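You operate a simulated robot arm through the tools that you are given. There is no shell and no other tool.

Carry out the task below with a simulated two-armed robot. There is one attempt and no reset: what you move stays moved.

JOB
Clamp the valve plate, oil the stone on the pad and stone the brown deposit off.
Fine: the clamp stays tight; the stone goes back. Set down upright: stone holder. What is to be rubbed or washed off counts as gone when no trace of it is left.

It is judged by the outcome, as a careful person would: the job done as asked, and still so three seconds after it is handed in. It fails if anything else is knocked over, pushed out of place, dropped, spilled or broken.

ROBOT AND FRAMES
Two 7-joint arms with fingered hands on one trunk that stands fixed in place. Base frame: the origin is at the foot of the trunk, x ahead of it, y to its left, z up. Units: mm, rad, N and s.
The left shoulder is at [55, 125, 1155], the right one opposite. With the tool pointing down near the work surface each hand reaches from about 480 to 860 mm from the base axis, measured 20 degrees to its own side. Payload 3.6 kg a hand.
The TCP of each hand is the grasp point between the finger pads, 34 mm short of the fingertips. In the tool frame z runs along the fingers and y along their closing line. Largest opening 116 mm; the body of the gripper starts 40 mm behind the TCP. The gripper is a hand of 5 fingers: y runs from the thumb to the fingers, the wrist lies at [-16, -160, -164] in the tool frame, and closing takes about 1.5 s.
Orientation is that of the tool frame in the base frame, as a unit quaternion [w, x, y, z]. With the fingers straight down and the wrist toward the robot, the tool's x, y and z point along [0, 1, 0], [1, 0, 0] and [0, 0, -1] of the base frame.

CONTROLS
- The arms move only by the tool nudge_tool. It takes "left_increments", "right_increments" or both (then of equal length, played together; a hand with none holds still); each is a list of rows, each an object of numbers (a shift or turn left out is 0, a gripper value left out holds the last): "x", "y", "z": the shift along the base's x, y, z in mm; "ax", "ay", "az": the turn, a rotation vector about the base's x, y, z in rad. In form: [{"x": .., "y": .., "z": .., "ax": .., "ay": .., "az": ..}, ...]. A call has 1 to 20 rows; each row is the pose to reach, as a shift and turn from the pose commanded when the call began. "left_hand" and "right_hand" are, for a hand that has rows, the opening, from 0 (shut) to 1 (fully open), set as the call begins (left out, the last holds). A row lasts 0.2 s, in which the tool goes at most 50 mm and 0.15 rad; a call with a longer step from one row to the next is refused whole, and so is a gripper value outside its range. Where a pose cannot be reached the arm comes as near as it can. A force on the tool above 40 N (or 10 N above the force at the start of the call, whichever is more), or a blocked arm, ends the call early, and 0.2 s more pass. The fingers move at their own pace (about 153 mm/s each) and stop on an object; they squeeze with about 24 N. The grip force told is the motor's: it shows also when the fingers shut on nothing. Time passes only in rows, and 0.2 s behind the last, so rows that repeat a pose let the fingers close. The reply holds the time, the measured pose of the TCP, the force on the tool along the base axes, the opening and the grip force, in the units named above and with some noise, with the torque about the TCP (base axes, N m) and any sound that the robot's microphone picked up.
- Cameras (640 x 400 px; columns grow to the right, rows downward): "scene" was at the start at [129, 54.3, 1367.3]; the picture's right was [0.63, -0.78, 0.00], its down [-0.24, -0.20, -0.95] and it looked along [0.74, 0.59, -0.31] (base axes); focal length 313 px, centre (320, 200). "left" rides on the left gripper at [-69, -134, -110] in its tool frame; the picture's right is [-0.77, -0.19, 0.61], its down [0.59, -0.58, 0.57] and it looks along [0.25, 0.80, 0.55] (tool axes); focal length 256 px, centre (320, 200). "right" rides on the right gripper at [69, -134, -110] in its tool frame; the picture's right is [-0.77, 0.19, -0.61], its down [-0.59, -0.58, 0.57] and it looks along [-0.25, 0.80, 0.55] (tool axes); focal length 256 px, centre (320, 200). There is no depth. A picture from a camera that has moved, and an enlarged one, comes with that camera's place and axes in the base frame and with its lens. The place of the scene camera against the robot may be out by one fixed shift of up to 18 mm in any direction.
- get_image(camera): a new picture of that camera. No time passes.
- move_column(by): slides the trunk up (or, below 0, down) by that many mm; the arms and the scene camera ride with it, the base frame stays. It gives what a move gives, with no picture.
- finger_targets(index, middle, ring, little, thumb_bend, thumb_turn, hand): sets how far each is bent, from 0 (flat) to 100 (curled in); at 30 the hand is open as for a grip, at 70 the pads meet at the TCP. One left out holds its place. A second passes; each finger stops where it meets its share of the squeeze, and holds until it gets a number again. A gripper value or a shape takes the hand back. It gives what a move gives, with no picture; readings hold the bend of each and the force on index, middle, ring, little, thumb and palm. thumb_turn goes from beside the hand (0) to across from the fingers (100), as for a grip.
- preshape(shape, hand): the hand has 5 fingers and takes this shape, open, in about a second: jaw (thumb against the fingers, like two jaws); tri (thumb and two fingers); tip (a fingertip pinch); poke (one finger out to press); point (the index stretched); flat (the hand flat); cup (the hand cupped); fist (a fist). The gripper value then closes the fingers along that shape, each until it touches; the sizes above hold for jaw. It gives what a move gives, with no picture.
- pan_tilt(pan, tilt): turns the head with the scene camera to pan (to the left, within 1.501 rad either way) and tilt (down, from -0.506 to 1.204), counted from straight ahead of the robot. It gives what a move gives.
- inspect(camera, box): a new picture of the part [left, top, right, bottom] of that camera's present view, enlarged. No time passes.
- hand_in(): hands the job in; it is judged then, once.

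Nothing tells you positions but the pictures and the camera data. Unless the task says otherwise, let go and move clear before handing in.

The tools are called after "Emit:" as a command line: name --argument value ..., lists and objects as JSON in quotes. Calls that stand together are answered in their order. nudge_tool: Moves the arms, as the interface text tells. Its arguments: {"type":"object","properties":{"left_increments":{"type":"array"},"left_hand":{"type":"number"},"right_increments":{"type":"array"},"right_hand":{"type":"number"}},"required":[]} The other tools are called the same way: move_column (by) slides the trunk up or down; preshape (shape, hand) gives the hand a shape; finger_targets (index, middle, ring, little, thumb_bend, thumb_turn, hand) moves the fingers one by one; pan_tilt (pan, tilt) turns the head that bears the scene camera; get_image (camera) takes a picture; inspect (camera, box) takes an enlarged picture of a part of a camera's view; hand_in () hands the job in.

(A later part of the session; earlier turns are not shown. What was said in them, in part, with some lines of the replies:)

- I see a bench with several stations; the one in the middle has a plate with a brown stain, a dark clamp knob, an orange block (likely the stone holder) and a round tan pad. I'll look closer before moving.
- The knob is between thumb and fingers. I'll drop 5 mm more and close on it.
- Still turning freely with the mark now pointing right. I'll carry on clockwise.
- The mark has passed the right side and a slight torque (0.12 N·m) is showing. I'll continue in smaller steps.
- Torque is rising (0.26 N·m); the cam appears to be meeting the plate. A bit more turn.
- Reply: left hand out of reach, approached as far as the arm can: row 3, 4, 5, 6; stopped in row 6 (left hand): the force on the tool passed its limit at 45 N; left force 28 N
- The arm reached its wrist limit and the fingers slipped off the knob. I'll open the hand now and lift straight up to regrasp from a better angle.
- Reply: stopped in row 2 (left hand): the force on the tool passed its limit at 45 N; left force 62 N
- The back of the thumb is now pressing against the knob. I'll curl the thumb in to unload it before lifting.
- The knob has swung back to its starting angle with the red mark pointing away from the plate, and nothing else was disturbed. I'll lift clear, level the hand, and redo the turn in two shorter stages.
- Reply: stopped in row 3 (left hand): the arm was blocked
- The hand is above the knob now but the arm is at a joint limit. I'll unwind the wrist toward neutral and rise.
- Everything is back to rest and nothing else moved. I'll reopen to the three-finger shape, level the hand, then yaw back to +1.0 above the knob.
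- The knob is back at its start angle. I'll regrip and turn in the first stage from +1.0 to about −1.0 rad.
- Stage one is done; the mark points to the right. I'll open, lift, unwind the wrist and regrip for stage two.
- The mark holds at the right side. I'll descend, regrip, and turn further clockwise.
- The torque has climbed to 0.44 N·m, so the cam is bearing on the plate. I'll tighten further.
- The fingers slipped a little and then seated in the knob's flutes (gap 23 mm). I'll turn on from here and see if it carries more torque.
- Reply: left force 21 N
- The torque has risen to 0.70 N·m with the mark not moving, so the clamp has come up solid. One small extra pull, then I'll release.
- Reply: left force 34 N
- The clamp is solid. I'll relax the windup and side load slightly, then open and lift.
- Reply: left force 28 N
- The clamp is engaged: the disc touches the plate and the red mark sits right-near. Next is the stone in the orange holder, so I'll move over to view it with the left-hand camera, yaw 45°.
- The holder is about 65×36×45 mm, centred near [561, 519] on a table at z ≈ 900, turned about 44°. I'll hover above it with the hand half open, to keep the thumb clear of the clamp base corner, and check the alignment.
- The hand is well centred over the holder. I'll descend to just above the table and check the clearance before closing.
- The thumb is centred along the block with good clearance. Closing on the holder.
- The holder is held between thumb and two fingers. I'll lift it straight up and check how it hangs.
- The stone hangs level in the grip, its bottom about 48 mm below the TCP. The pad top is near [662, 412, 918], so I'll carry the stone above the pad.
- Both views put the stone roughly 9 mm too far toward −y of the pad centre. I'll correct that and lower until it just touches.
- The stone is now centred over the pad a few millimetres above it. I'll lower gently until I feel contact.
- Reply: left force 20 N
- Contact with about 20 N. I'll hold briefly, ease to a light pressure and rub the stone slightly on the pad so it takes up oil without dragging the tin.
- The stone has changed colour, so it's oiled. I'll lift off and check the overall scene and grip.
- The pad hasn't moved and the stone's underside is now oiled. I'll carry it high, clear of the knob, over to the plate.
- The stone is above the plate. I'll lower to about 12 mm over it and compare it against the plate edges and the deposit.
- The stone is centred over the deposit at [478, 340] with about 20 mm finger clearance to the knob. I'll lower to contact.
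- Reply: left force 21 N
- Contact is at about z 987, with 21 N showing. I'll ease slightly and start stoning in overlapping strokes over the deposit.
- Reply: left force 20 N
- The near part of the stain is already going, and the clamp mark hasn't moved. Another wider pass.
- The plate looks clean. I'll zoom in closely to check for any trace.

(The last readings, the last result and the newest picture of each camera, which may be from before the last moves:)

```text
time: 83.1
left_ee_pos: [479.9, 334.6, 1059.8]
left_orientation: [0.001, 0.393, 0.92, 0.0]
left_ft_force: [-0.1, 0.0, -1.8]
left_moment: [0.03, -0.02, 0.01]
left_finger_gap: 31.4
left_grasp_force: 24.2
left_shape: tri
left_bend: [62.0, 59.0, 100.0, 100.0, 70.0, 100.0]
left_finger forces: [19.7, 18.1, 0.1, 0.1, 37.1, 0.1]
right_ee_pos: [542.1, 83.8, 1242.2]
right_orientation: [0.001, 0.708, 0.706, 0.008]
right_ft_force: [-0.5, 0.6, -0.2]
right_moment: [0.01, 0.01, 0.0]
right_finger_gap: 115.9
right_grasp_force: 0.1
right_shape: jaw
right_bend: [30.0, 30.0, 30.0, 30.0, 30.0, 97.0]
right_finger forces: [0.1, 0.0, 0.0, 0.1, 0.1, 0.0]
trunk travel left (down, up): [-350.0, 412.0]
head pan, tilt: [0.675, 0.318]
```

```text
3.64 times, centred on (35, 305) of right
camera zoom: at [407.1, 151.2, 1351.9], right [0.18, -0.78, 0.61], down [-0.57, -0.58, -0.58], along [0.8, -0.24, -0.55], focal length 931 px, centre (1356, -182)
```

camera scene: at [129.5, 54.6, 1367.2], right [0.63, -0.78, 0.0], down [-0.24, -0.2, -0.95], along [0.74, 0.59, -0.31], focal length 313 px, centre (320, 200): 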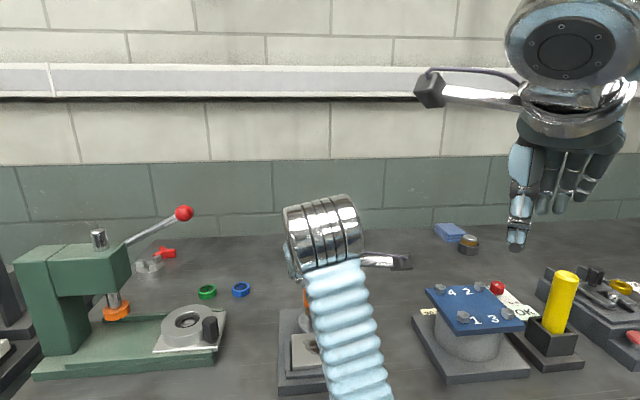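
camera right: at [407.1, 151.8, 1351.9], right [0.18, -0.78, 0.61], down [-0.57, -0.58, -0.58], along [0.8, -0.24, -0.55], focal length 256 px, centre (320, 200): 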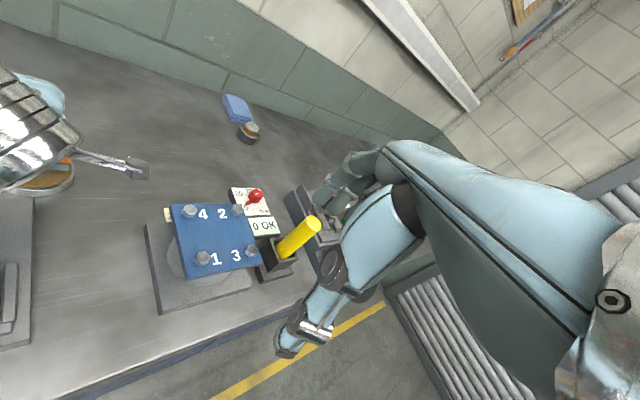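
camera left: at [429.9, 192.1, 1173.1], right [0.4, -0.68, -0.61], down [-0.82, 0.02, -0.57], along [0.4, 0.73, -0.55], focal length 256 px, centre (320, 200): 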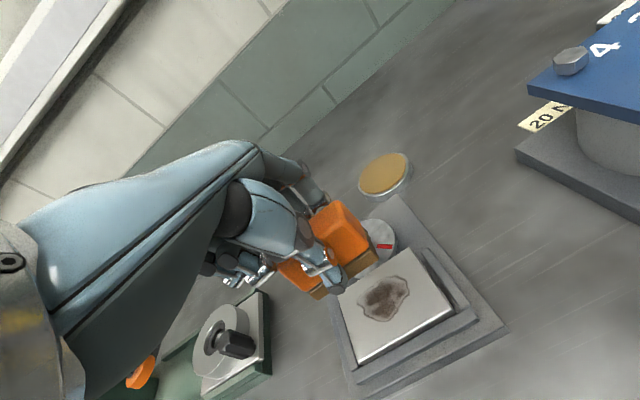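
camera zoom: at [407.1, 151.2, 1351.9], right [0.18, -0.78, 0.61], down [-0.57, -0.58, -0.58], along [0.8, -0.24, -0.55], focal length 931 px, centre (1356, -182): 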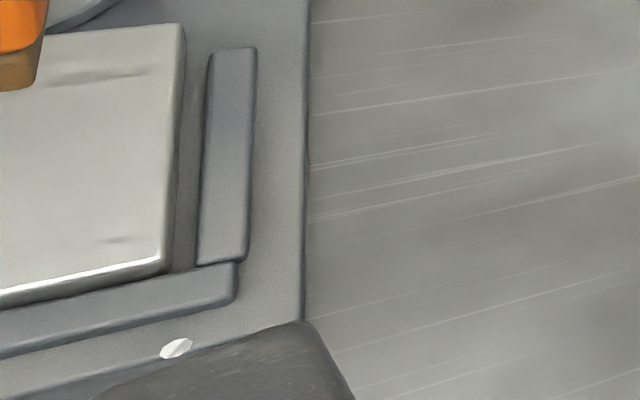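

No obvious trace, though one view shows faint smudges that may be reflections. I'll do one more full pass to be thorough.

Emit:
nudge_tool --left_increments '[{"z": -30}, {"z": -55}, {"z": -66}, {"z": -71}, {"z": -75}, {"z": -75}]'

Emit:
nudge_tool --left_increments '[{"x": 9.9, "y": -9.9}, {"x": 0, "y": 0}, {"x": -9.9, "y": 9.9}, {"x": -7.1, "y": 12.7}, {"x": 2.8, "y": 2.8}, {"x": 12.7, "y": -7.1}, {"x": 15.6, "y": -4.2}, {"x": 5.7, "y": 5.7}, {"x": -4.2, "y": 15.6}, {"x": 0.7, "y": 17.7}, {"x": 9.2, "y": 9.2}, {"x": 17.7, "y": 0.7}, {"x": 12, "y": -4.9}, {"x": 5.7, "y": -11.3}, {"x": -2.8, "y": -2.8}, {"x": -11.3, "y": 5.7}, {"x": -15.6, "y": 1.4}, {"x": -7.1, "y": -7.1}, {"x": 1.4, "y": -15.6}, {"x": 0, "y": 0}]'

Emit:
nudge_tool --left_increments '[{"z": 6}, {"z": 20}, {"z": 45}, {"z": 75}, {"z": 75}]'

Emit:
inspect --camera "left" --box '[230, 150, 450, 370]'

```text
time: 84.5
left_ee_pos: [480.6, 334.9, 987.1]
left_orientation: [0.002, 0.392, 0.92, 0.002]
left_ft_force: [-0.2, 0.4, 9.2]
left_moment: [0.12, -0.11, 0.0]
left_finger_gap: 31.2
left_grasp_force: 24.2
left_shape: tri
left_bend: [62.0, 59.0, 100.0, 100.0, 70.0, 100.0]
left_finger forces: [19.7, 18.0, 0.1, 0.1, 40.0, 0.0]
right_ee_pos: [540.9, 82.7, 1243.5]
right_orientation: [0.0, 0.709, 0.706, 0.009]
right_ft_force: [-0.4, 0.4, -0.1]
right_moment: [0.03, -0.01, 0.01]
right_finger_gap: 115.9
right_grasp_force: 0.0
right_shape: jaw
right_bend: [30.0, 30.0, 30.0, 30.0, 30.0, 97.0]
right_finger forces: [0.0, 0.0, 0.0, 0.0, 0.0, 0.0]
trunk travel left (down, up): [-350.0, 412.0]
head pan, tilt: [0.675, 0.318]
```

```text
time: 88.7
left_ee_pos: [482.6, 330.0, 986.3]
left_orientation: [0.002, 0.395, 0.919, 0.001]
left_ft_force: [0.6, -7.0, 19.4]
left_moment: [-0.08, -0.12, -0.08]
left_finger_gap: 31.5
left_grasp_force: 23.8
left_shape: tri
left_bend: [62.0, 59.0, 100.0, 100.0, 70.0, 100.0]
left_finger forces: [18.8, 18.1, 0.1, 0.1, 45.7, 0.0]
right_ee_pos: [540.2, 80.3, 1243.7]
right_orientation: [0.001, 0.709, 0.705, 0.009]
right_ft_force: [-0.1, 0.3, 0.6]
right_moment: [-0.01, 0.03, -0.02]
right_finger_gap: 116.2
right_grasp_force: 0.1
right_shape: jaw
right_bend: [30.0, 30.0, 30.0, 30.0, 30.0, 97.0]
right_finger forces: [0.0, 0.0, 0.0, 0.0, 0.1, 0.0]
trunk travel left (down, up): [-350.0, 412.0]
head pan, tilt: [0.675, 0.318]
```

```text
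time: 89.9
left_ee_pos: [480.4, 335.8, 1059.6]
left_orientation: [0.0, 0.391, 0.92, 0.0]
left_ft_force: [-0.6, 0.1, -1.9]
left_moment: [-0.01, -0.01, 0.0]
left_finger_gap: 31.2
left_grasp_force: 23.9
left_shape: tri
left_bend: [63.0, 59.0, 100.0, 100.0, 70.0, 100.0]
left_finger forces: [19.7, 18.0, 0.0, 0.0, 37.2, 0.0]
right_ee_pos: [541.8, 83.7, 1242.6]
right_orientation: [0.0, 0.709, 0.705, 0.009]
right_ft_force: [0.7, -0.9, -1.0]
right_moment: [0.03, -0.01, 0.01]
right_finger_gap: 116.0
right_grasp_force: 0.0
right_shape: jaw
right_bend: [30.0, 30.0, 30.0, 30.0, 30.0, 97.0]
right_finger forces: [0.1, 0.0, 0.0, 0.1, 0.0, 0.0]
trunk travel left (down, up): [-350.0, 412.0]
head pan, tilt: [0.675, 0.318]
```

```text
1.82 times, centred on (340, 260) of left
camera zoom: at [431.1, 192.2, 1169.0], right [0.4, -0.68, -0.61], down [-0.82, 0.03, -0.57], along [0.4, 0.73, -0.55], focal length 465 px, centre (284, 91)
```

zoom: 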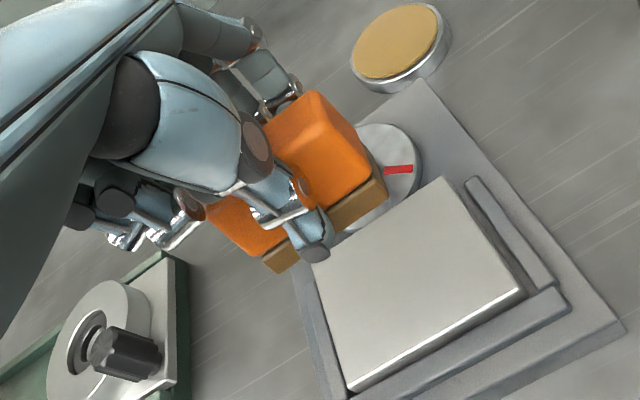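

I'll carry the holder back high over the knob to its original spot and compare with the first pictures before setting it down.

Emit:
nudge_tool --left_increments '[{"x": 17, "y": 37}, {"x": 34, "y": 74}, {"x": 51, "y": 111}, {"x": 68, "y": 148}, {"x": 82, "y": 184.5}, {"x": 82, "y": 184.5, "z": -40}, {"x": 82, "y": 184.5, "z": -75}, {"x": 82, "y": 184.5, "z": -95}, {"x": 82, "y": 184.5, "z": -95}]'

Emit:
inspect --camera "scene" --box '[255, 270, 311, 310]'

Emit:
inspect --camera "left" --box '[250, 150, 410, 350]'

Emit:
inspect --camera "scene" --box '[240, 260, 400, 400]'

```text
time: 91.9
left_ee_pos: [562.7, 520.3, 963.9]
left_orientation: [0.0, 0.392, 0.92, 0.001]
left_ft_force: [0.0, -0.2, -2.1]
left_moment: [0.0, 0.02, -0.01]
left_finger_gap: 31.1
left_grasp_force: 23.8
left_shape: tri
left_bend: [62.0, 59.0, 100.0, 100.0, 70.0, 100.0]
left_finger forces: [19.6, 18.0, 0.0, 0.0, 36.8, 0.0]
right_ee_pos: [542.6, 84.1, 1242.2]
right_orientation: [0.0, 0.708, 0.706, 0.009]
right_ft_force: [0.2, 0.1, 0.1]
right_moment: [0.01, -0.01, -0.03]
right_finger_gap: 115.7
right_grasp_force: 0.0
right_shape: jaw
right_bend: [30.0, 30.0, 30.0, 30.0, 30.0, 97.0]
right_finger forces: [0.0, 0.1, 0.0, 0.1, 0.0, 0.1]
trunk travel left (down, up): [-350.0, 412.0]
head pan, tilt: [0.675, 0.318]
```

```text
10.00 times, centred on (283, 290) of scene
camera zoom: at [129.4, 54.4, 1367.3], right [0.63, -0.78, 0.0], down [-0.24, -0.2, -0.95], along [0.74, 0.59, -0.31], focal length 3130 px, centre (690, -700)
```

zoom: 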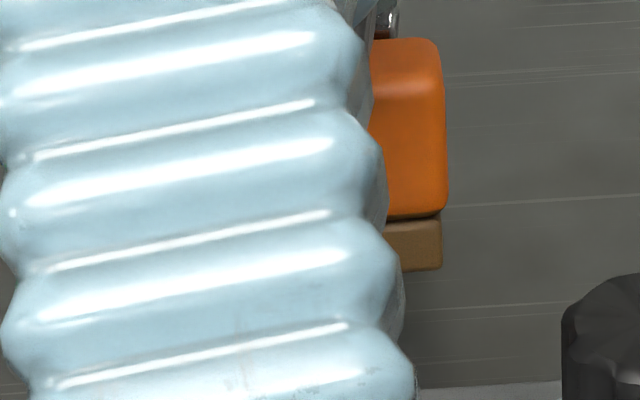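

```text
2.00 times, centred on (330, 250) of left
camera zoom: at [512.4, 377.2, 1073.3], right [0.4, -0.68, -0.61], down [-0.82, 0.03, -0.57], along [0.4, 0.73, -0.55], focal length 512 px, centre (300, 100)
```

zoom: 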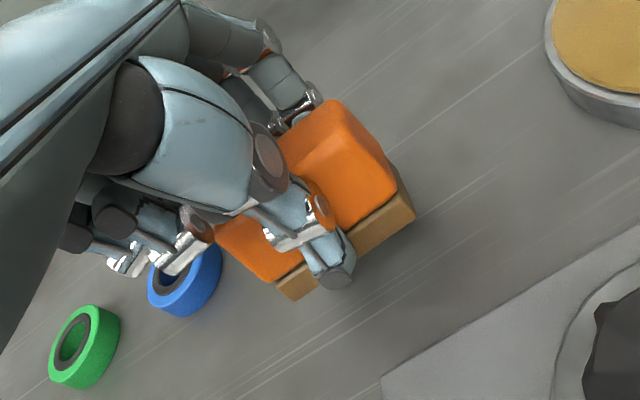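

```text
2.86 times, centred on (320, 330) of scene
camera zoom: at [129.4, 54.4, 1367.3], right [0.63, -0.78, 0.0], down [-0.24, -0.2, -0.95], along [0.74, 0.59, -0.31], focal length 894 px, centre (320, -171)
```

zoom: 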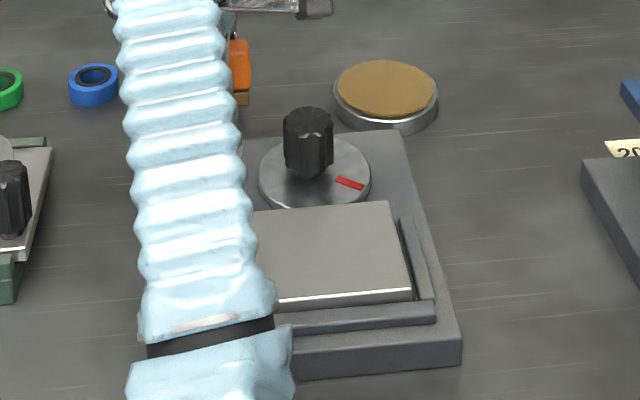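

The clamp mark is unchanged and the plate is clean. The holder lines up laterally; I'll shift a few millimetres toward the robot and lower to just above the table.

Emit:
nudge_tool --left_increments '[{"x": -2.8, "y": -2.8, "z": -4}, {"x": -2.8, "y": -2.8, "z": -8}, {"x": -2.8, "y": -2.8, "z": -11}, {"x": -2.8, "y": -2.8, "z": -11}]'

Emit:
inspect --camera "scene" --box '[255, 270, 311, 310]'

Emit:
inspect --camera "left" --box '[250, 150, 410, 350]'

```text
time: 92.9
left_ee_pos: [560.0, 516.3, 953.6]
left_orientation: [0.0, 0.392, 0.92, 0.0]
left_ft_force: [-0.2, 0.0, -2.1]
left_moment: [-0.02, 0.0, -0.04]
left_finger_gap: 31.3
left_grasp_force: 24.3
left_shape: tri
left_bend: [62.0, 59.0, 100.0, 100.0, 70.0, 100.0]
left_finger forces: [19.5, 17.9, 0.0, 0.0, 36.8, 0.1]
right_ee_pos: [541.5, 83.4, 1241.1]
right_orientation: [0.001, 0.709, 0.705, 0.008]
right_ft_force: [-0.7, -0.6, -0.9]
right_moment: [0.0, -0.02, 0.01]
right_finger_gap: 115.7
right_grasp_force: 0.1
right_shape: jaw
right_bend: [30.0, 30.0, 30.0, 30.0, 30.0, 97.0]
right_finger forces: [0.1, 0.1, 0.1, 0.1, 0.0, 0.1]
trunk travel left (down, up): [-350.0, 412.0]
head pan, tilt: [0.675, 0.318]
```

```text
10.00 times, centred on (283, 290) of scene
camera zoom: at [129.5, 54.5, 1367.3], right [0.63, -0.78, 0.0], down [-0.24, -0.2, -0.95], along [0.74, 0.59, -0.31], focal length 3130 px, centre (690, -700)
```

zoom: 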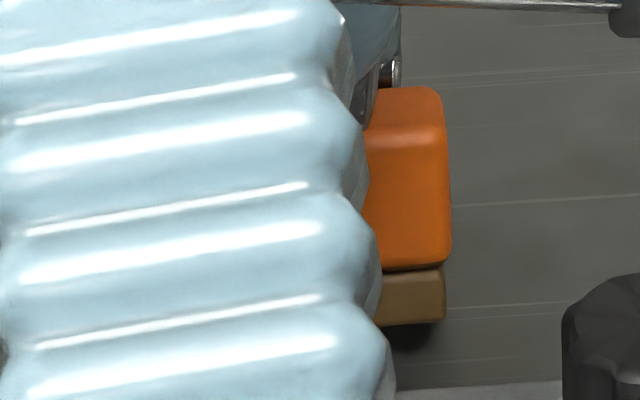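

```text
2.00 times, centred on (330, 250) of left
camera zoom: at [509.9, 374.1, 1062.4], right [0.4, -0.68, -0.61], down [-0.82, 0.03, -0.57], along [0.4, 0.73, -0.55], focal length 512 px, centre (300, 100)
```

zoom: 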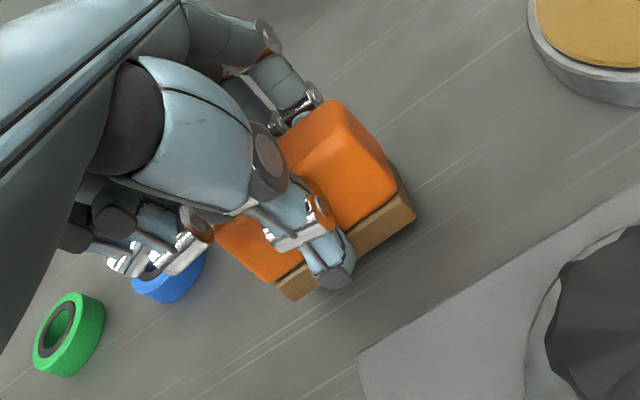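

Nearly matching the original picture. A 1–2 mm trim, then lower onto the table.

Emit:
nudge_tool --left_increments '[{"x": -1.5, "y": 0.5, "z": -1}, {"x": -1.5, "y": 0.5, "z": -2}, {"x": -1.5, "y": 0.5, "z": -3}, {"x": -1.5, "y": 0.5, "z": -4}, {"x": -1.5, "y": 0.5, "z": -4}]'

Emit:
inspect --camera "scene" --box '[255, 270, 311, 310]'

```text
time: 94.1
left_ee_pos: [558.6, 516.7, 951.1]
left_orientation: [0.0, 0.392, 0.92, 0.001]
left_ft_force: [0.7, -0.3, 1.3]
left_moment: [0.06, -0.05, 0.01]
left_finger_gap: 30.9
left_grasp_force: 24.0
left_shape: tri
left_bend: [62.0, 59.0, 100.0, 100.0, 70.0, 100.0]
left_finger forces: [19.6, 18.1, 0.0, 0.0, 37.6, 0.0]
right_ee_pos: [541.2, 83.4, 1243.5]
right_orientation: [0.001, 0.708, 0.706, 0.009]
right_ft_force: [-0.1, 0.1, -0.7]
right_moment: [0.01, 0.02, -0.03]
right_finger_gap: 116.2
right_grasp_force: 0.1
right_shape: jaw
right_bend: [30.0, 30.0, 30.0, 30.0, 30.0, 97.0]
right_finger forces: [0.0, 0.0, 0.1, 0.0, 0.1, 0.0]
trunk travel left (down, up): [-350.0, 412.0]
head pan, tilt: [0.675, 0.318]
```

```text
10.00 times, centred on (283, 290) of scene
camera zoom: at [129.1, 54.0, 1367.4], right [0.63, -0.78, 0.0], down [-0.24, -0.2, -0.95], along [0.74, 0.59, -0.31], focal length 3130 px, centre (690, -700)
```

zoom: 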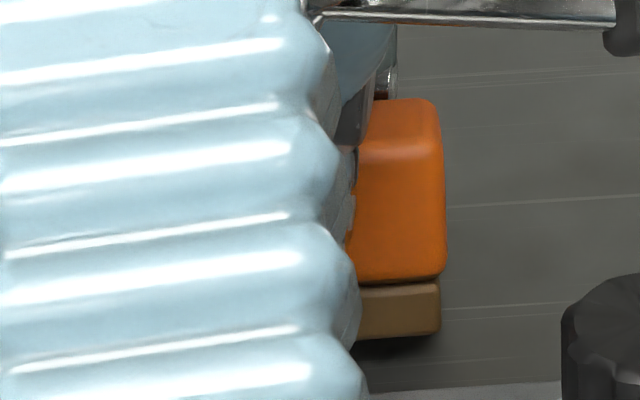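

Just touching. I'll settle it 2–3 mm more so it sits flat.

Emit:
nudge_tool --left_increments '[{"z": -1}, {"z": -2}, {"z": -2.5}, {"z": -2.5}]'

Emit:
inspect --camera "scene" --box '[255, 270, 311, 310]'

Emit:
inspect --camera "left" --box '[250, 150, 410, 350]'

```text
time: 95.1
left_ee_pos: [558.6, 516.1, 949.3]
left_orientation: [0.001, 0.392, 0.92, 0.003]
left_ft_force: [2.3, 1.5, 11.3]
left_moment: [0.17, -0.2, 0.01]
left_finger_gap: 31.2
left_grasp_force: 24.5
left_shape: tri
left_bend: [62.0, 59.0, 100.0, 100.0, 70.0, 100.0]
left_finger forces: [19.8, 18.5, 0.0, 0.0, 39.2, 0.0]
right_ee_pos: [540.6, 82.8, 1243.5]
right_orientation: [0.001, 0.708, 0.706, 0.009]
right_ft_force: [0.7, -0.7, -0.6]
right_moment: [-0.01, 0.0, 0.0]
right_finger_gap: 115.8
right_grasp_force: 0.0
right_shape: jaw
right_bend: [30.0, 30.0, 30.0, 30.0, 30.0, 97.0]
right_finger forces: [0.0, 0.1, 0.1, 0.0, 0.0, 0.0]
trunk travel left (down, up): [-350.0, 412.0]
head pan, tilt: [0.675, 0.318]
```

```text
10.00 times, centred on (283, 290) of scene
camera zoom: at [128.2, 53.0, 1367.6], right [0.63, -0.78, 0.0], down [-0.24, -0.19, -0.95], along [0.74, 0.59, -0.31], focal length 3130 px, centre (690, -700)
```

zoom: 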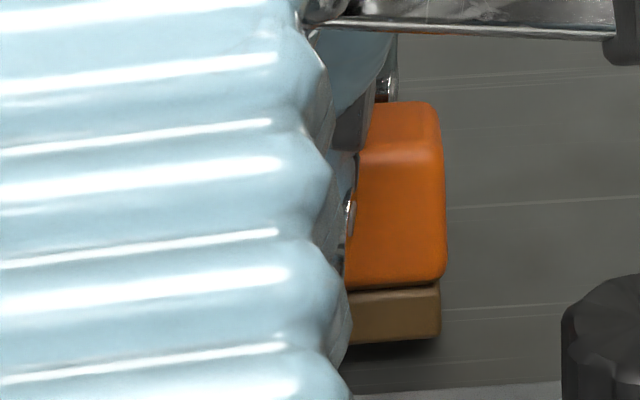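

```text
2.00 times, centred on (330, 250) of left
camera zoom: at [507.6, 373.4, 1058.4], right [0.4, -0.68, -0.61], down [-0.82, 0.03, -0.57], along [0.4, 0.73, -0.55], focal length 512 px, centre (300, 100)
```

zoom: 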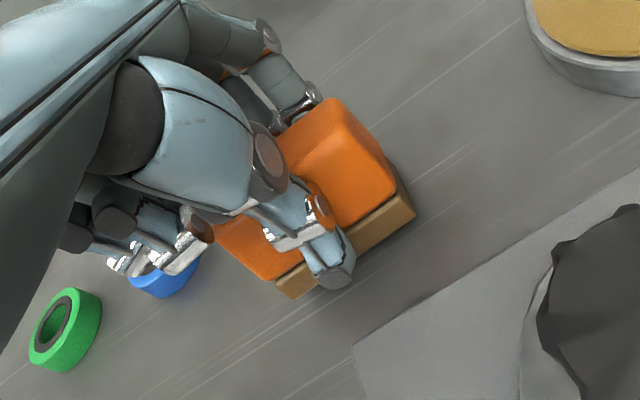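

The holder sits within a millimetre or two of where it began. I'll ease the load, open partway (keeping the thumb off the base), and check.

Emit:
nudge_tool --left_increments '[{"z": 1}, {"z": 1.5}]'

Emit:
nudge_tool --left_hand 0.48 --left_increments '[{}, {}, {}, {}, {}, {}]'

Emit:
inspect --camera "left" --box '[250, 150, 410, 350]'

Emit:
inspect --camera "scene" --box '[255, 270, 311, 310]'

```text
time: 95.7
left_ee_pos: [558.3, 516.2, 949.5]
left_orientation: [0.001, 0.392, 0.92, 0.0]
left_ft_force: [3.3, 2.7, 9.9]
left_moment: [0.22, -0.25, -0.01]
left_finger_gap: 31.1
left_grasp_force: 24.6
left_shape: tri
left_bend: [62.0, 59.0, 100.0, 100.0, 70.0, 100.0]
left_finger forces: [20.1, 18.7, 0.0, 0.1, 38.1, 0.0]
right_ee_pos: [541.2, 83.3, 1244.0]
right_orientation: [0.001, 0.708, 0.706, 0.009]
right_ft_force: [0.2, -0.5, 0.7]
right_moment: [0.04, -0.02, 0.03]
right_finger_gap: 116.0
right_grasp_force: 0.0
right_shape: jaw
right_bend: [30.0, 30.0, 30.0, 30.0, 30.0, 97.0]
right_finger forces: [0.1, 0.1, 0.1, 0.1, 0.1, 0.0]
trunk travel left (down, up): [-350.0, 412.0]
head pan, tilt: [0.675, 0.318]
```

```text
time: 97.1
left_ee_pos: [560.2, 517.4, 950.1]
left_orientation: [0.0, 0.392, 0.92, 0.001]
left_ft_force: [-0.1, 0.0, -0.2]
left_moment: [0.0, -0.01, -0.02]
left_finger_gap: 55.1
left_grasp_force: 0.0
left_shape: tri
left_bend: [44.0, 46.0, 98.0, 98.0, 65.0, 100.0]
left_finger forces: [0.0, 0.0, 0.1, 0.0, 0.0, 0.0]
right_ee_pos: [542.2, 84.0, 1242.7]
right_orientation: [0.0, 0.708, 0.706, 0.008]
right_ft_force: [-1.1, 0.7, 0.0]
right_moment: [-0.03, 0.0, -0.03]
right_finger_gap: 115.9
right_grasp_force: 0.0
right_shape: jaw
right_bend: [30.0, 30.0, 30.0, 30.0, 30.0, 97.0]
right_finger forces: [0.0, 0.0, 0.0, 0.1, 0.0, 0.0]
trunk travel left (down, up): [-350.0, 412.0]
head pan, tilt: [0.675, 0.318]
```

```text
2.00 times, centred on (330, 250) of left
camera zoom: at [508.5, 374.3, 1058.2], right [0.4, -0.68, -0.61], down [-0.82, 0.03, -0.57], along [0.4, 0.73, -0.55], focal length 512 px, centre (300, 100)
```

zoom: 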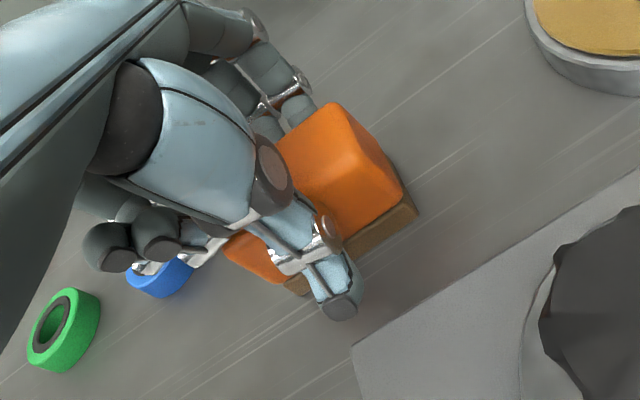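

```text
10.00 times, centred on (283, 290) of scene
camera zoom: at [129.3, 54.3, 1367.3], right [0.63, -0.78, 0.0], down [-0.24, -0.2, -0.95], along [0.74, 0.59, -0.31], focal length 3130 px, centre (690, -700)
```

zoom: 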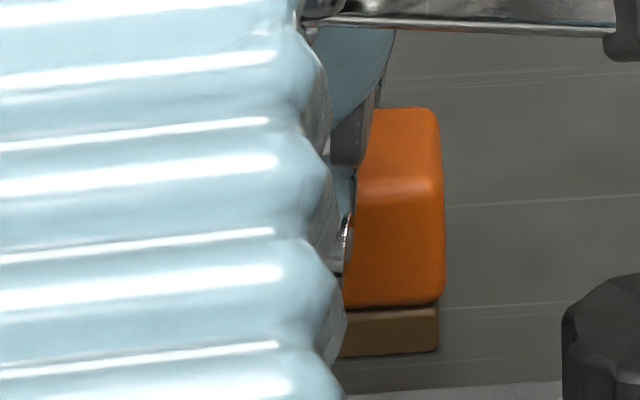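

Released, and the holder sits flat, about 3 mm from its original place. I'll lift straight up and move clear.

Emit:
nudge_tool --left_increments '[{"z": 12}, {"z": 30}, {"z": 55}, {"z": 85}, {"z": 115}, {"z": 140}, {"x": -15, "y": 0, "z": 170}, {"x": -40, "y": 0, "z": 200}, {"x": -70, "y": 0, "z": 225}, {"x": -100, "y": 0, "z": 245}, {"x": -100, "y": 0, "z": 245}]'

Emit:
get_image --camera "scene"

Emit:
get_image --camera "left"

Emit:
inspect --camera "scene" --box '[240, 260, 400, 400]'

```text
time: 99.5
left_ee_pos: [457.6, 517.1, 1193.4]
left_orientation: [0.0, 0.393, 0.92, 0.0]
left_ft_force: [-0.1, 0.0, -0.1]
left_moment: [-0.02, 0.01, -0.01]
left_finger_gap: 55.3
left_grasp_force: 0.0
left_shape: tri
left_bend: [44.0, 46.0, 98.0, 98.0, 65.0, 100.0]
left_finger forces: [0.0, 0.1, 0.1, 0.0, 0.0, 0.1]
right_ee_pos: [543.7, 82.3, 1242.6]
right_orientation: [0.001, 0.708, 0.706, 0.008]
right_ft_force: [-0.1, 0.0, -0.2]
right_moment: [-0.01, 0.02, 0.0]
right_finger_gap: 116.1
right_grasp_force: 0.0
right_shape: jaw
right_bend: [30.0, 30.0, 30.0, 30.0, 30.0, 97.0]
right_finger forces: [0.0, 0.0, 0.0, 0.0, 0.0, 0.1]
trunk travel left (down, up): [-350.0, 412.0]
head pan, tilt: [0.675, 0.318]
```

```text
taken
camera scene: at [129.8, 54.6, 1367.2], right [0.63, -0.78, 0.0], down [-0.24, -0.2, -0.95], along [0.74, 0.59, -0.31], focal length 313 px, centre (320, 200)
```

scene: 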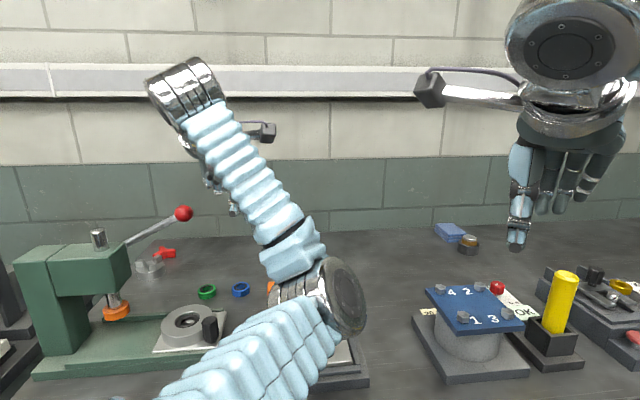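

```text
taken
camera left: at [409.0, 374.4, 1302.2], right [0.4, -0.68, -0.61], down [-0.82, 0.03, -0.57], along [0.4, 0.73, -0.55], focal length 256 px, centre (320, 200)
```

left: 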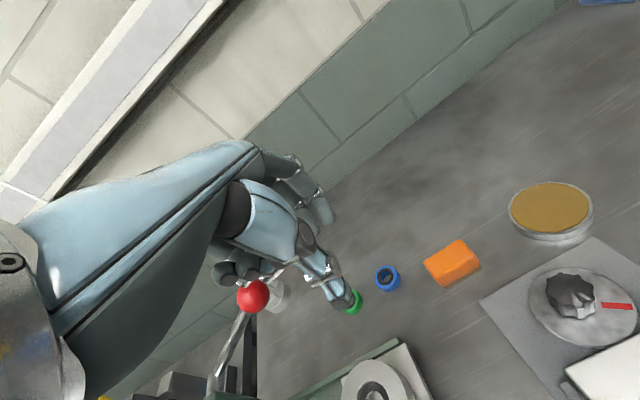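

```text
2.86 times, centred on (320, 330) of scene
camera zoom: at [129.8, 54.6, 1367.2], right [0.63, -0.78, 0.0], down [-0.24, -0.2, -0.95], along [0.74, 0.59, -0.31], focal length 894 px, centre (320, -171)
```

zoom: 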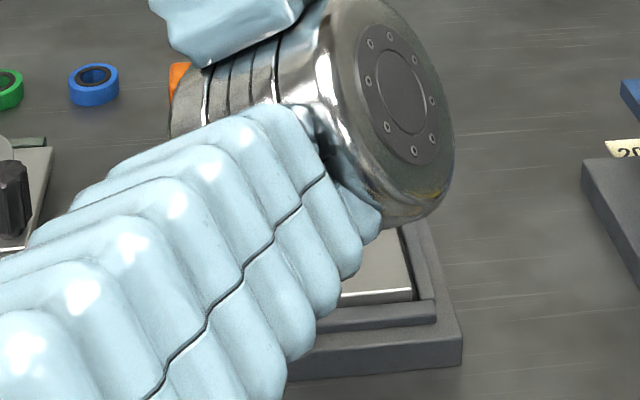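

The holder stands flat where it belongs. I'll return the arm toward its starting pose, away from the press lever, to get an unobstructed look.

Emit:
nudge_tool --left_increments '[{"x": 0, "y": -25, "z": 10}, {"x": 0, "y": -50, "z": 20}, {"x": -10, "y": -75, "z": 40, "az": -0.1}, {"x": -30, "y": -100, "z": 60, "az": -0.22}, {"x": -55, "y": -115, "z": 75, "az": -0.34}, {"x": -80, "y": -120, "z": 80, "az": -0.46}, {"x": -105, "y": -120, "z": 80, "az": -0.58}, {"x": -130, "y": -120, "z": 80, "az": -0.7}, {"x": -150, "y": -120, "z": 80, "az": -0.77}, {"x": -150, "y": -120, "z": 80, "az": -0.77}]'

Emit:
get_image --camera "scene"

Emit:
inspect --camera "scene" --box '[240, 260, 400, 400]'

Emit:
get_image --camera "left"

```text
time: 101.1
left_ee_pos: [361.3, 395.9, 1273.1]
left_orientation: [-0.001, 0.623, 0.782, -0.002]
left_ft_force: [-0.5, 0.0, 0.4]
left_moment: [0.02, 0.0, 0.04]
left_finger_gap: 55.1
left_grasp_force: 0.1
left_shape: tri
left_bend: [44.0, 46.0, 98.0, 98.0, 65.0, 100.0]
left_finger forces: [0.1, 0.1, 0.0, 0.0, 0.0, 0.1]
right_ee_pos: [541.4, 84.6, 1250.2]
right_orientation: [-0.004, 0.711, 0.703, 0.02]
right_ft_force: [0.7, 0.8, 0.2]
right_moment: [0.07, 0.19, 0.04]
right_finger_gap: 116.2
right_grasp_force: 0.0
right_shape: jaw
right_bend: [30.0, 30.0, 30.0, 30.0, 30.0, 97.0]
right_finger forces: [0.1, 0.0, 0.0, 0.0, 0.0, 0.1]
trunk travel left (down, up): [-350.0, 412.0]
head pan, tilt: [0.675, 0.318]
stopped in row 7 (right hand): the force on the tool passed its limit at 56 N (the readings are from after the stop); the commanded pose is now the measured one
```

```text
taken
camera scene: at [128.6, 54.3, 1367.3], right [0.63, -0.78, 0.0], down [-0.24, -0.2, -0.95], along [0.74, 0.59, -0.31], focal length 313 px, centre (320, 200)
```

scene: 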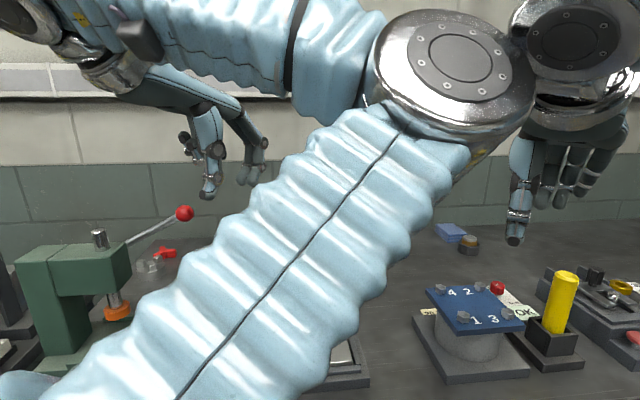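

```text
2.86 times, centred on (320, 330) of scene
camera zoom: at [128.6, 54.3, 1367.3], right [0.63, -0.78, 0.0], down [-0.24, -0.2, -0.95], along [0.74, 0.59, -0.31], focal length 894 px, centre (320, -171)
```

zoom: 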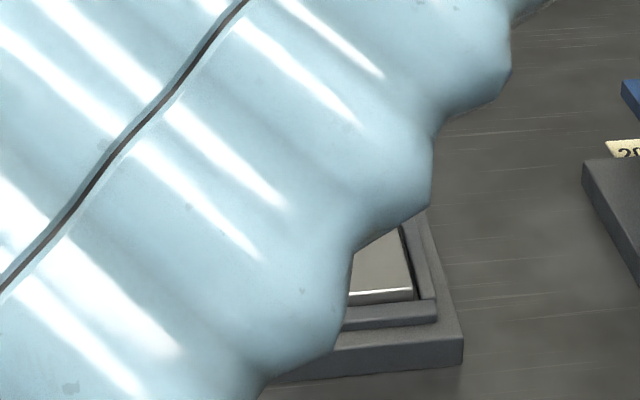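

```text
taken
camera left: at [245.4, 299.1, 1382.7], right [-0.01, -0.79, -0.61], down [-0.7, 0.45, -0.56], along [0.72, 0.42, -0.56], focal length 256 px, centre (320, 200)
```

left: 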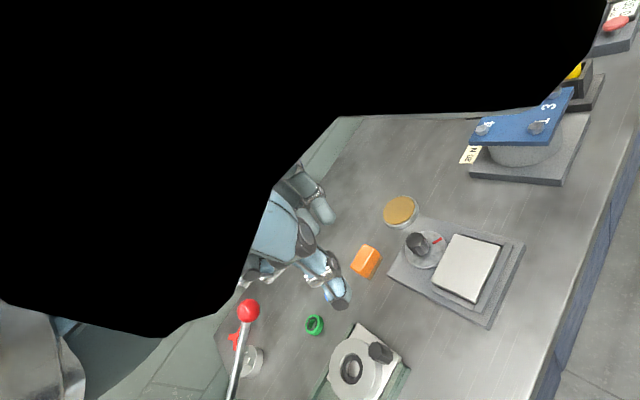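

The left elbow brushed the right arm while folding in. I'll check the workplace from this view, then back the left arm out along the same path.

Emit:
inspect --camera "left" --box '[340, 180, 540, 330]'

Emit:
nudge_tool --left_increments '[{"x": 20, "y": -2, "z": -2, "az": 0.08}, {"x": 40, "y": -2, "z": -8, "az": 0.16}, {"x": 60, "y": 0, "z": -15, "az": 0.24}, {"x": 60, "y": 0, "z": -15, "az": 0.24}]'

Emit:
get_image --camera "scene"

```text
2.67 times, centred on (440, 255) of left
camera zoom: at [245.4, 299.1, 1382.7], right [-0.01, -0.79, -0.61], down [-0.7, 0.45, -0.56], along [0.72, 0.42, -0.56], focal length 683 px, centre (0, 53)
```

zoom: 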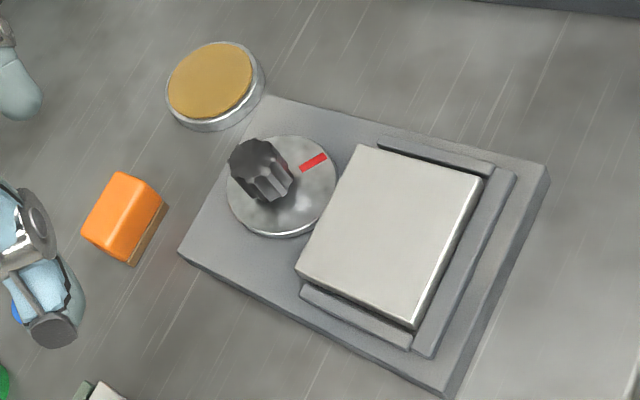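

```text
time: 102.1
left_ee_pos: [420.0, 397.8, 1257.7]
left_orientation: [-0.001, 0.524, 0.852, -0.001]
left_ft_force: [0.0, -0.2, -0.6]
left_moment: [-0.01, 0.02, -0.01]
left_finger_gap: 55.5
left_grasp_force: 0.0
left_shape: tri
left_bend: [44.0, 46.0, 98.0, 98.0, 65.0, 100.0]
left_finger forces: [0.0, 0.1, 0.0, 0.0, 0.0, 0.0]
right_ee_pos: [542.6, 84.1, 1249.9]
right_orientation: [-0.005, 0.71, 0.703, 0.02]
right_ft_force: [0.8, 0.4, -0.4]
right_moment: [-0.03, -0.05, 0.0]
right_finger_gap: 115.8
right_grasp_force: 0.0
right_shape: jaw
right_bend: [30.0, 30.0, 30.0, 30.0, 30.0, 97.0]
right_finger forces: [0.1, 0.0, 0.1, 0.0, 0.1, 0.0]
trunk travel left (down, up): [-350.0, 412.0]
head pan, tilt: [0.675, 0.318]
```

```text
taken
camera scene: at [128.6, 54.0, 1367.4], right [0.63, -0.78, 0.0], down [-0.24, -0.2, -0.95], along [0.74, 0.59, -0.31], focal length 313 px, centre (320, 200)
```

scene: 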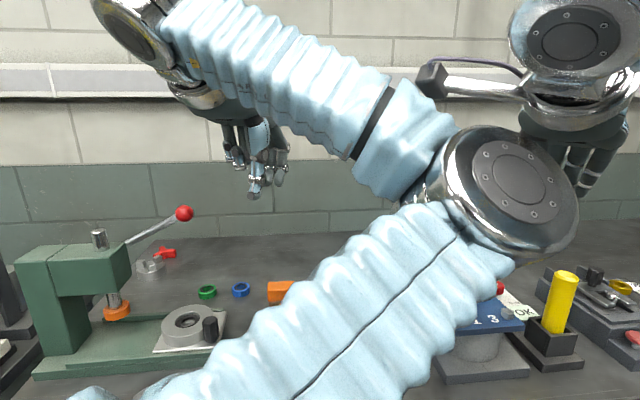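

The workplace looks right: plate clean, mark unchanged, holder upright. I'll move the hand outward and unwind the wrist so the elbow swings back to the left.

Emit:
nudge_tool --left_increments '[{"x": 15, "y": 15, "z": -10}, {"x": 30, "y": 30, "z": -20}, {"x": 45, "y": 45, "z": -30}, {"x": 55, "y": 60, "z": -40}, {"x": 60, "y": 70, "z": -50}, {"x": 60, "y": 70, "z": -50}]'

Emit:
get_image --camera "scene"

```text
time: 103.5
left_ee_pos: [482.1, 466.3, 1208.8]
left_orientation: [-0.001, 0.525, 0.851, -0.002]
left_ft_force: [-1.0, 0.1, 0.4]
left_moment: [0.01, -0.02, 0.01]
left_finger_gap: 55.5
left_grasp_force: 0.1
left_shape: tri
left_bend: [44.0, 46.0, 98.0, 98.0, 65.0, 100.0]
left_finger forces: [0.0, 0.0, 0.0, 0.0, 0.0, 0.1]
right_ee_pos: [542.8, 84.6, 1250.1]
right_orientation: [-0.004, 0.71, 0.704, 0.019]
right_ft_force: [0.9, 0.7, -0.5]
right_moment: [0.01, -0.02, -0.01]
right_finger_gap: 116.1
right_grasp_force: 0.0
right_shape: jaw
right_bend: [30.0, 30.0, 30.0, 30.0, 30.0, 97.0]
right_finger forces: [0.0, 0.0, 0.0, 0.0, 0.1, 0.1]
trunk travel left (down, up): [-350.0, 412.0]
head pan, tilt: [0.675, 0.318]
```

```text
taken
camera scene: at [129.0, 53.8, 1367.4], right [0.63, -0.78, 0.0], down [-0.24, -0.2, -0.95], along [0.74, 0.59, -0.31], focal length 313 px, centre (320, 200)
```

scene: 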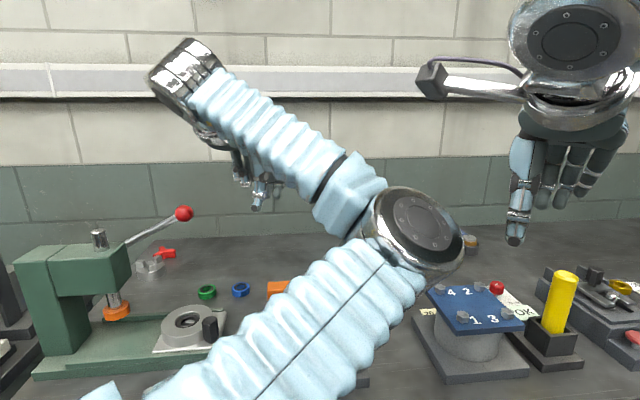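

Emit:
nudge_tool --left_increments '[{"az": -0.13}, {"az": -0.26}, {"az": -0.39}, {"az": -0.52}, {"az": -0.65}, {"az": -0.78}, {"az": -0.91}, {"az": -1.04}, {"az": -1.17}, {"az": -1.17}]'

Emit:
get_image --camera "scene"

```text
time: 105.7
left_ee_pos: [481.7, 466.2, 1208.4]
left_orientation: [-0.001, 0.908, 0.418, 0.0]
left_ft_force: [-0.2, 0.1, -0.1]
left_moment: [0.01, -0.01, 0.02]
left_finger_gap: 55.2
left_grasp_force: 0.0
left_shape: tri
left_bend: [44.0, 46.0, 98.0, 98.0, 65.0, 100.0]
left_finger forces: [0.0, 0.0, 0.0, 0.0, 0.1, 0.0]
right_ee_pos: [543.5, 84.5, 1249.2]
right_orientation: [-0.005, 0.71, 0.703, 0.019]
right_ft_force: [-0.3, 0.5, 0.4]
right_moment: [0.0, 0.01, 0.02]
right_finger_gap: 115.9
right_grasp_force: 0.0
right_shape: jaw
right_bend: [30.0, 30.0, 30.0, 30.0, 30.0, 97.0]
right_finger forces: [0.0, 0.0, 0.0, 0.0, 0.0, 0.1]
trunk travel left (down, up): [-350.0, 412.0]
head pan, tilt: [0.675, 0.318]
```

```text
taken
camera scene: at [129.3, 54.0, 1367.3], right [0.63, -0.78, 0.0], down [-0.24, -0.2, -0.95], along [0.74, 0.59, -0.31], focal length 313 px, centre (320, 200)
```

scene: 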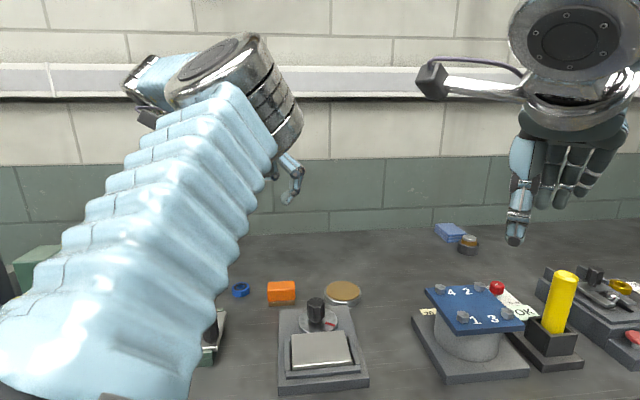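

The elbow is back on the left and the station is in full view. Close check of plate, clamp, pad and holder.

Emit:
inspect --camera "scene" --box '[240, 260, 400, 400]'

Emit:
inspect --camera "scene" --box '[285, 325, 357, 375]'

Emit:
inspect --camera "scene" --box '[255, 270, 311, 310]'

Emit:
get_image --camera "left"

```text
2.86 times, centred on (320, 330) of scene
camera zoom: at [129.3, 54.0, 1367.3], right [0.63, -0.78, 0.0], down [-0.24, -0.2, -0.95], along [0.74, 0.59, -0.31], focal length 894 px, centre (320, -171)
```

zoom: 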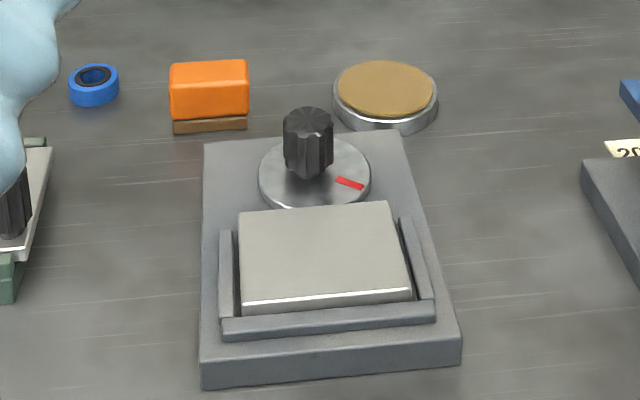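

```text
8.00 times, centred on (321, 350) of scene
camera zoom: at [129.3, 54.0, 1367.3], right [0.63, -0.78, 0.0], down [-0.24, -0.2, -0.95], along [0.74, 0.59, -0.31], focal length 2504 px, centre (312, -1000)
```

zoom: 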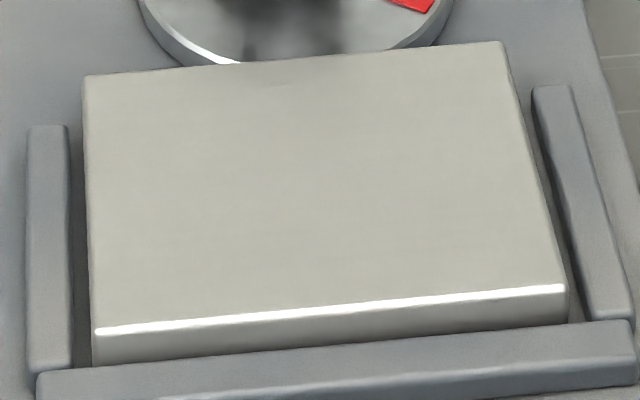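

```text
10.00 times, centred on (283, 290) of scene
camera zoom: at [129.3, 54.0, 1367.3], right [0.63, -0.78, 0.0], down [-0.24, -0.2, -0.95], along [0.74, 0.59, -0.31], focal length 3130 px, centre (690, -700)
```

zoom: 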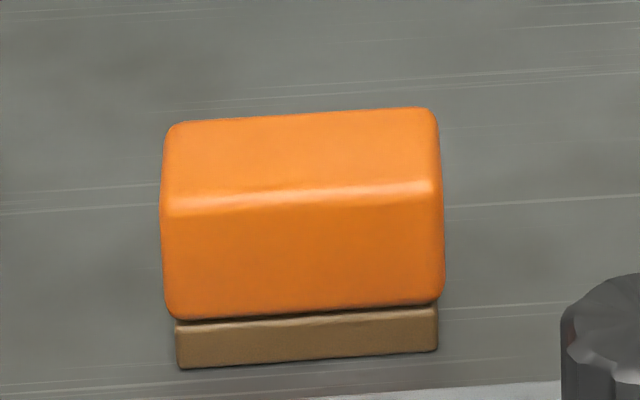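

```text
taken
camera left: at [334.9, 500.1, 1317.6], right [-0.64, -0.46, -0.61], down [-0.06, 0.82, -0.56], along [0.76, -0.33, -0.56], focal length 256 px, centre (320, 200)
```

left: 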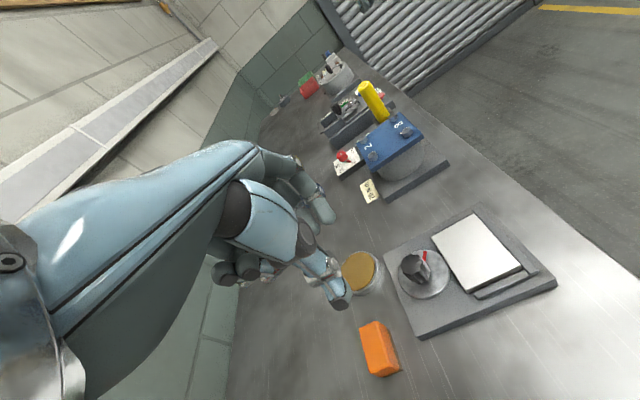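

The plate is spotless, the clamp is tight and the holder stands in place. I'll glance left to be sure the arm hasn't touched the press.

Emit:
pan_tilt --pan 1.15 --tilt 0.45

Emit:
get_image --camera "scene"

```text
time: 106.6
left_ee_pos: [481.5, 465.9, 1208.3]
left_orientation: [-0.002, 0.908, 0.42, -0.001]
left_ft_force: [-0.2, 0.8, -0.4]
left_moment: [0.03, 0.01, 0.0]
left_finger_gap: 55.4
left_grasp_force: 0.1
left_shape: tri
left_bend: [44.0, 46.0, 98.0, 98.0, 65.0, 100.0]
left_finger forces: [0.0, 0.0, 0.0, 0.1, 0.0, 0.0]
right_ee_pos: [543.1, 86.0, 1249.2]
right_orientation: [-0.004, 0.711, 0.703, 0.02]
right_ft_force: [0.7, 0.2, -0.3]
right_moment: [0.02, 0.03, -0.03]
right_finger_gap: 116.0
right_grasp_force: 0.1
right_shape: jaw
right_bend: [30.0, 30.0, 30.0, 30.0, 30.0, 97.0]
right_finger forces: [0.0, 0.1, 0.0, 0.0, 0.0, 0.0]
trunk travel left (down, up): [-350.0, 412.0]
head pan, tilt: [1.15, 0.45]
```

```text
taken
camera scene: at [94.1, 79.9, 1355.0], right [0.91, -0.41, 0.0], down [-0.18, -0.4, -0.9], along [0.37, 0.82, -0.44], focal length 313 px, centre (320, 200)
```

scene: 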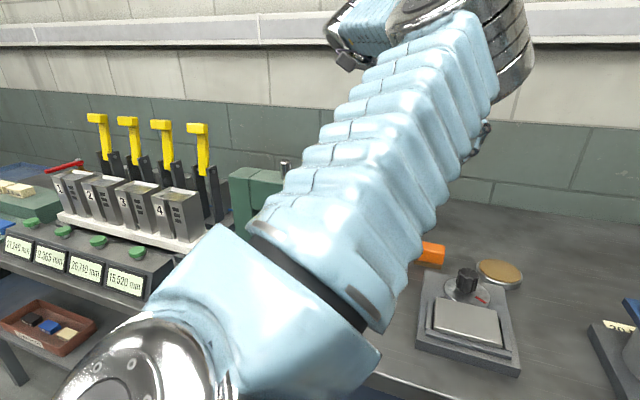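

The arm only blocks the view of the press; I'll raise it a little to see behind it.

Emit:
nudge_tool --left_increments '[{"x": -10, "z": 15}, {"x": -20, "y": -5, "z": 30}, {"x": -30, "y": -10, "z": 45}, {"x": -40, "y": -20, "z": 60}, {"x": -50, "y": -30, "z": 75}, {"x": -50, "y": -30, "z": 75}]'

Emit:
get_image --camera "scene"

Emit:
get_image --camera "left"

```text
time: 108.0
left_ee_pos: [432.1, 437.8, 1282.0]
left_orientation: [-0.002, 0.908, 0.419, -0.001]
left_ft_force: [0.2, -0.3, -0.4]
left_moment: [-0.01, 0.02, 0.03]
left_finger_gap: 55.5
left_grasp_force: 0.0
left_shape: tri
left_bend: [44.0, 46.0, 98.0, 98.0, 65.0, 100.0]
left_finger forces: [0.0, 0.1, 0.1, 0.0, 0.0, 0.0]
right_ee_pos: [542.7, 84.9, 1249.3]
right_orientation: [-0.005, 0.71, 0.704, 0.018]
right_ft_force: [1.2, 0.7, -0.3]
right_moment: [-0.01, 0.02, -0.02]
right_finger_gap: 116.3
right_grasp_force: 0.0
right_shape: jaw
right_bend: [30.0, 30.0, 30.0, 30.0, 30.0, 97.0]
right_finger forces: [0.0, 0.0, 0.0, 0.0, 0.1, 0.0]
trunk travel left (down, up): [-350.0, 412.0]
head pan, tilt: [1.15, 0.45]
```

```text
taken
camera scene: at [94.4, 80.3, 1354.9], right [0.91, -0.41, 0.0], down [-0.18, -0.4, -0.9], along [0.37, 0.82, -0.44], focal length 313 px, centre (320, 200)
```

scene: 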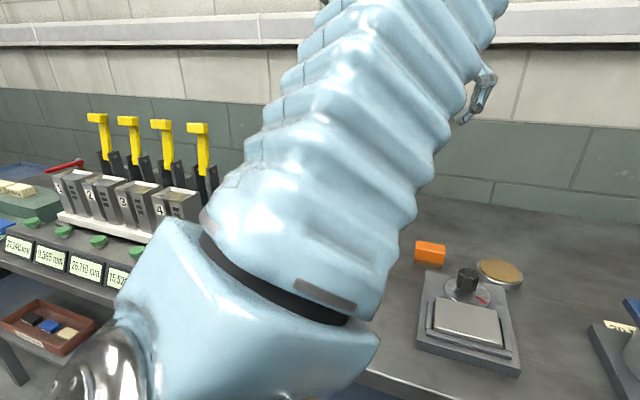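

```text
taken
camera left: at [285.0, 470.7, 1392.1], right [-0.64, -0.46, -0.61], down [-0.06, 0.82, -0.56], along [0.76, -0.33, -0.56], focal length 256 px, centre (320, 200)
```

left: 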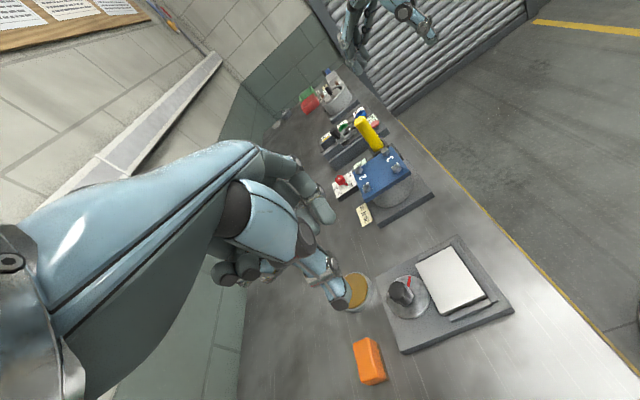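

Emit:
nudge_tool --left_increments '[{"az": 0.12}, {"az": 0.24}, {"az": 0.36}, {"az": 0.48}, {"az": 0.6}, {"az": 0.7}, {"az": 0.7}]'

Emit:
get_image --camera "left"

Emit:
get_image --camera "scene"

```text
time: 109.6
left_ee_pos: [432.0, 435.9, 1284.7]
left_orientation: [-0.002, 0.709, 0.705, -0.001]
left_ft_force: [-0.4, 0.9, 0.1]
left_moment: [0.02, 0.01, 0.03]
left_finger_gap: 55.4
left_grasp_force: 0.0
left_shape: tri
left_bend: [44.0, 46.0, 98.0, 98.0, 65.0, 100.0]
left_finger forces: [0.0, 0.0, 0.0, 0.1, 0.1, 0.0]
right_ee_pos: [542.9, 84.3, 1249.5]
right_orientation: [-0.004, 0.711, 0.703, 0.019]
right_ft_force: [0.4, 0.5, 0.0]
right_moment: [0.01, 0.02, 0.0]
right_finger_gap: 116.0
right_grasp_force: 0.0
right_shape: jaw
right_bend: [30.0, 30.0, 30.0, 30.0, 30.0, 97.0]
right_finger forces: [0.0, 0.0, 0.1, 0.0, 0.0, 0.1]
trunk travel left (down, up): [-350.0, 412.0]
head pan, tilt: [1.15, 0.45]
```

```text
taken
camera left: at [296.9, 367.3, 1392.5], right [-0.19, -0.77, -0.61], down [-0.58, 0.59, -0.56], along [0.79, 0.24, -0.56], focal length 256 px, centre (320, 200)
```

left: 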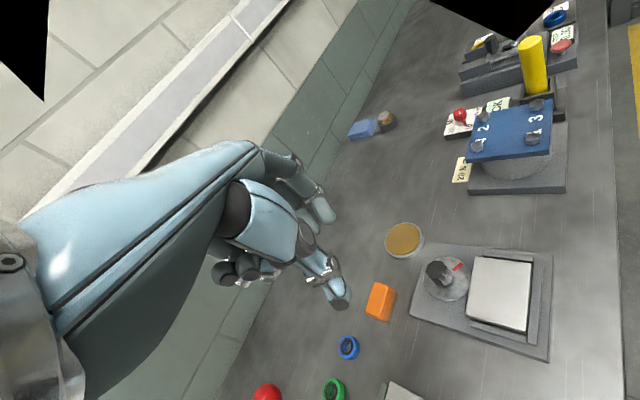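

```text
taken
camera scene: at [93.8, 79.9, 1355.0], right [0.91, -0.41, 0.0], down [-0.18, -0.4, -0.9], along [0.37, 0.82, -0.44], focal length 313 px, centre (320, 200)
```

scene: 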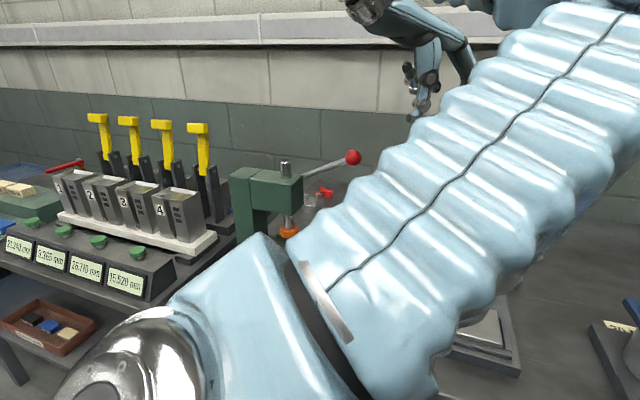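

The press, lever and everything else stand as they did. The plate is clean and clamped, the pad hasn't moved, the oiled stone in its holder stands upright in its place, and both hands are clear, so I'm handing in.

Emit:
hand_in

```text
The job is handed in.
```

I clamped the valve plate, oiled the stone on the pad and rubbed the brown deposit off. The job is handed in, but I don't have the verdict yet.

- **Clamp:** I turned the cam knob clockwise until it held solid at about 0.7 N·m with the red mark no longer moving. The mark was in the same place after the stoning. On the first try the wrist ran out of travel, the fingers slipped and the knob swung back to its starting angle. I then redid the turn in two stages.
- **Oiling:** The underside of the stone changed colour on the pad, and the tin did not shift.
- **Deposit:** After three passes, a close look at the plate showed no trace of brown.
- **Stone holder:** It is back upright, about 3–4 mm from its original spot.
- **Surroundings:** I saw nothing knocked over or moved. While I was folding the left arm away, its elbow brushed the right arm with a 56 N reading. The right hand was holding nothing, and I saw no harm from it.
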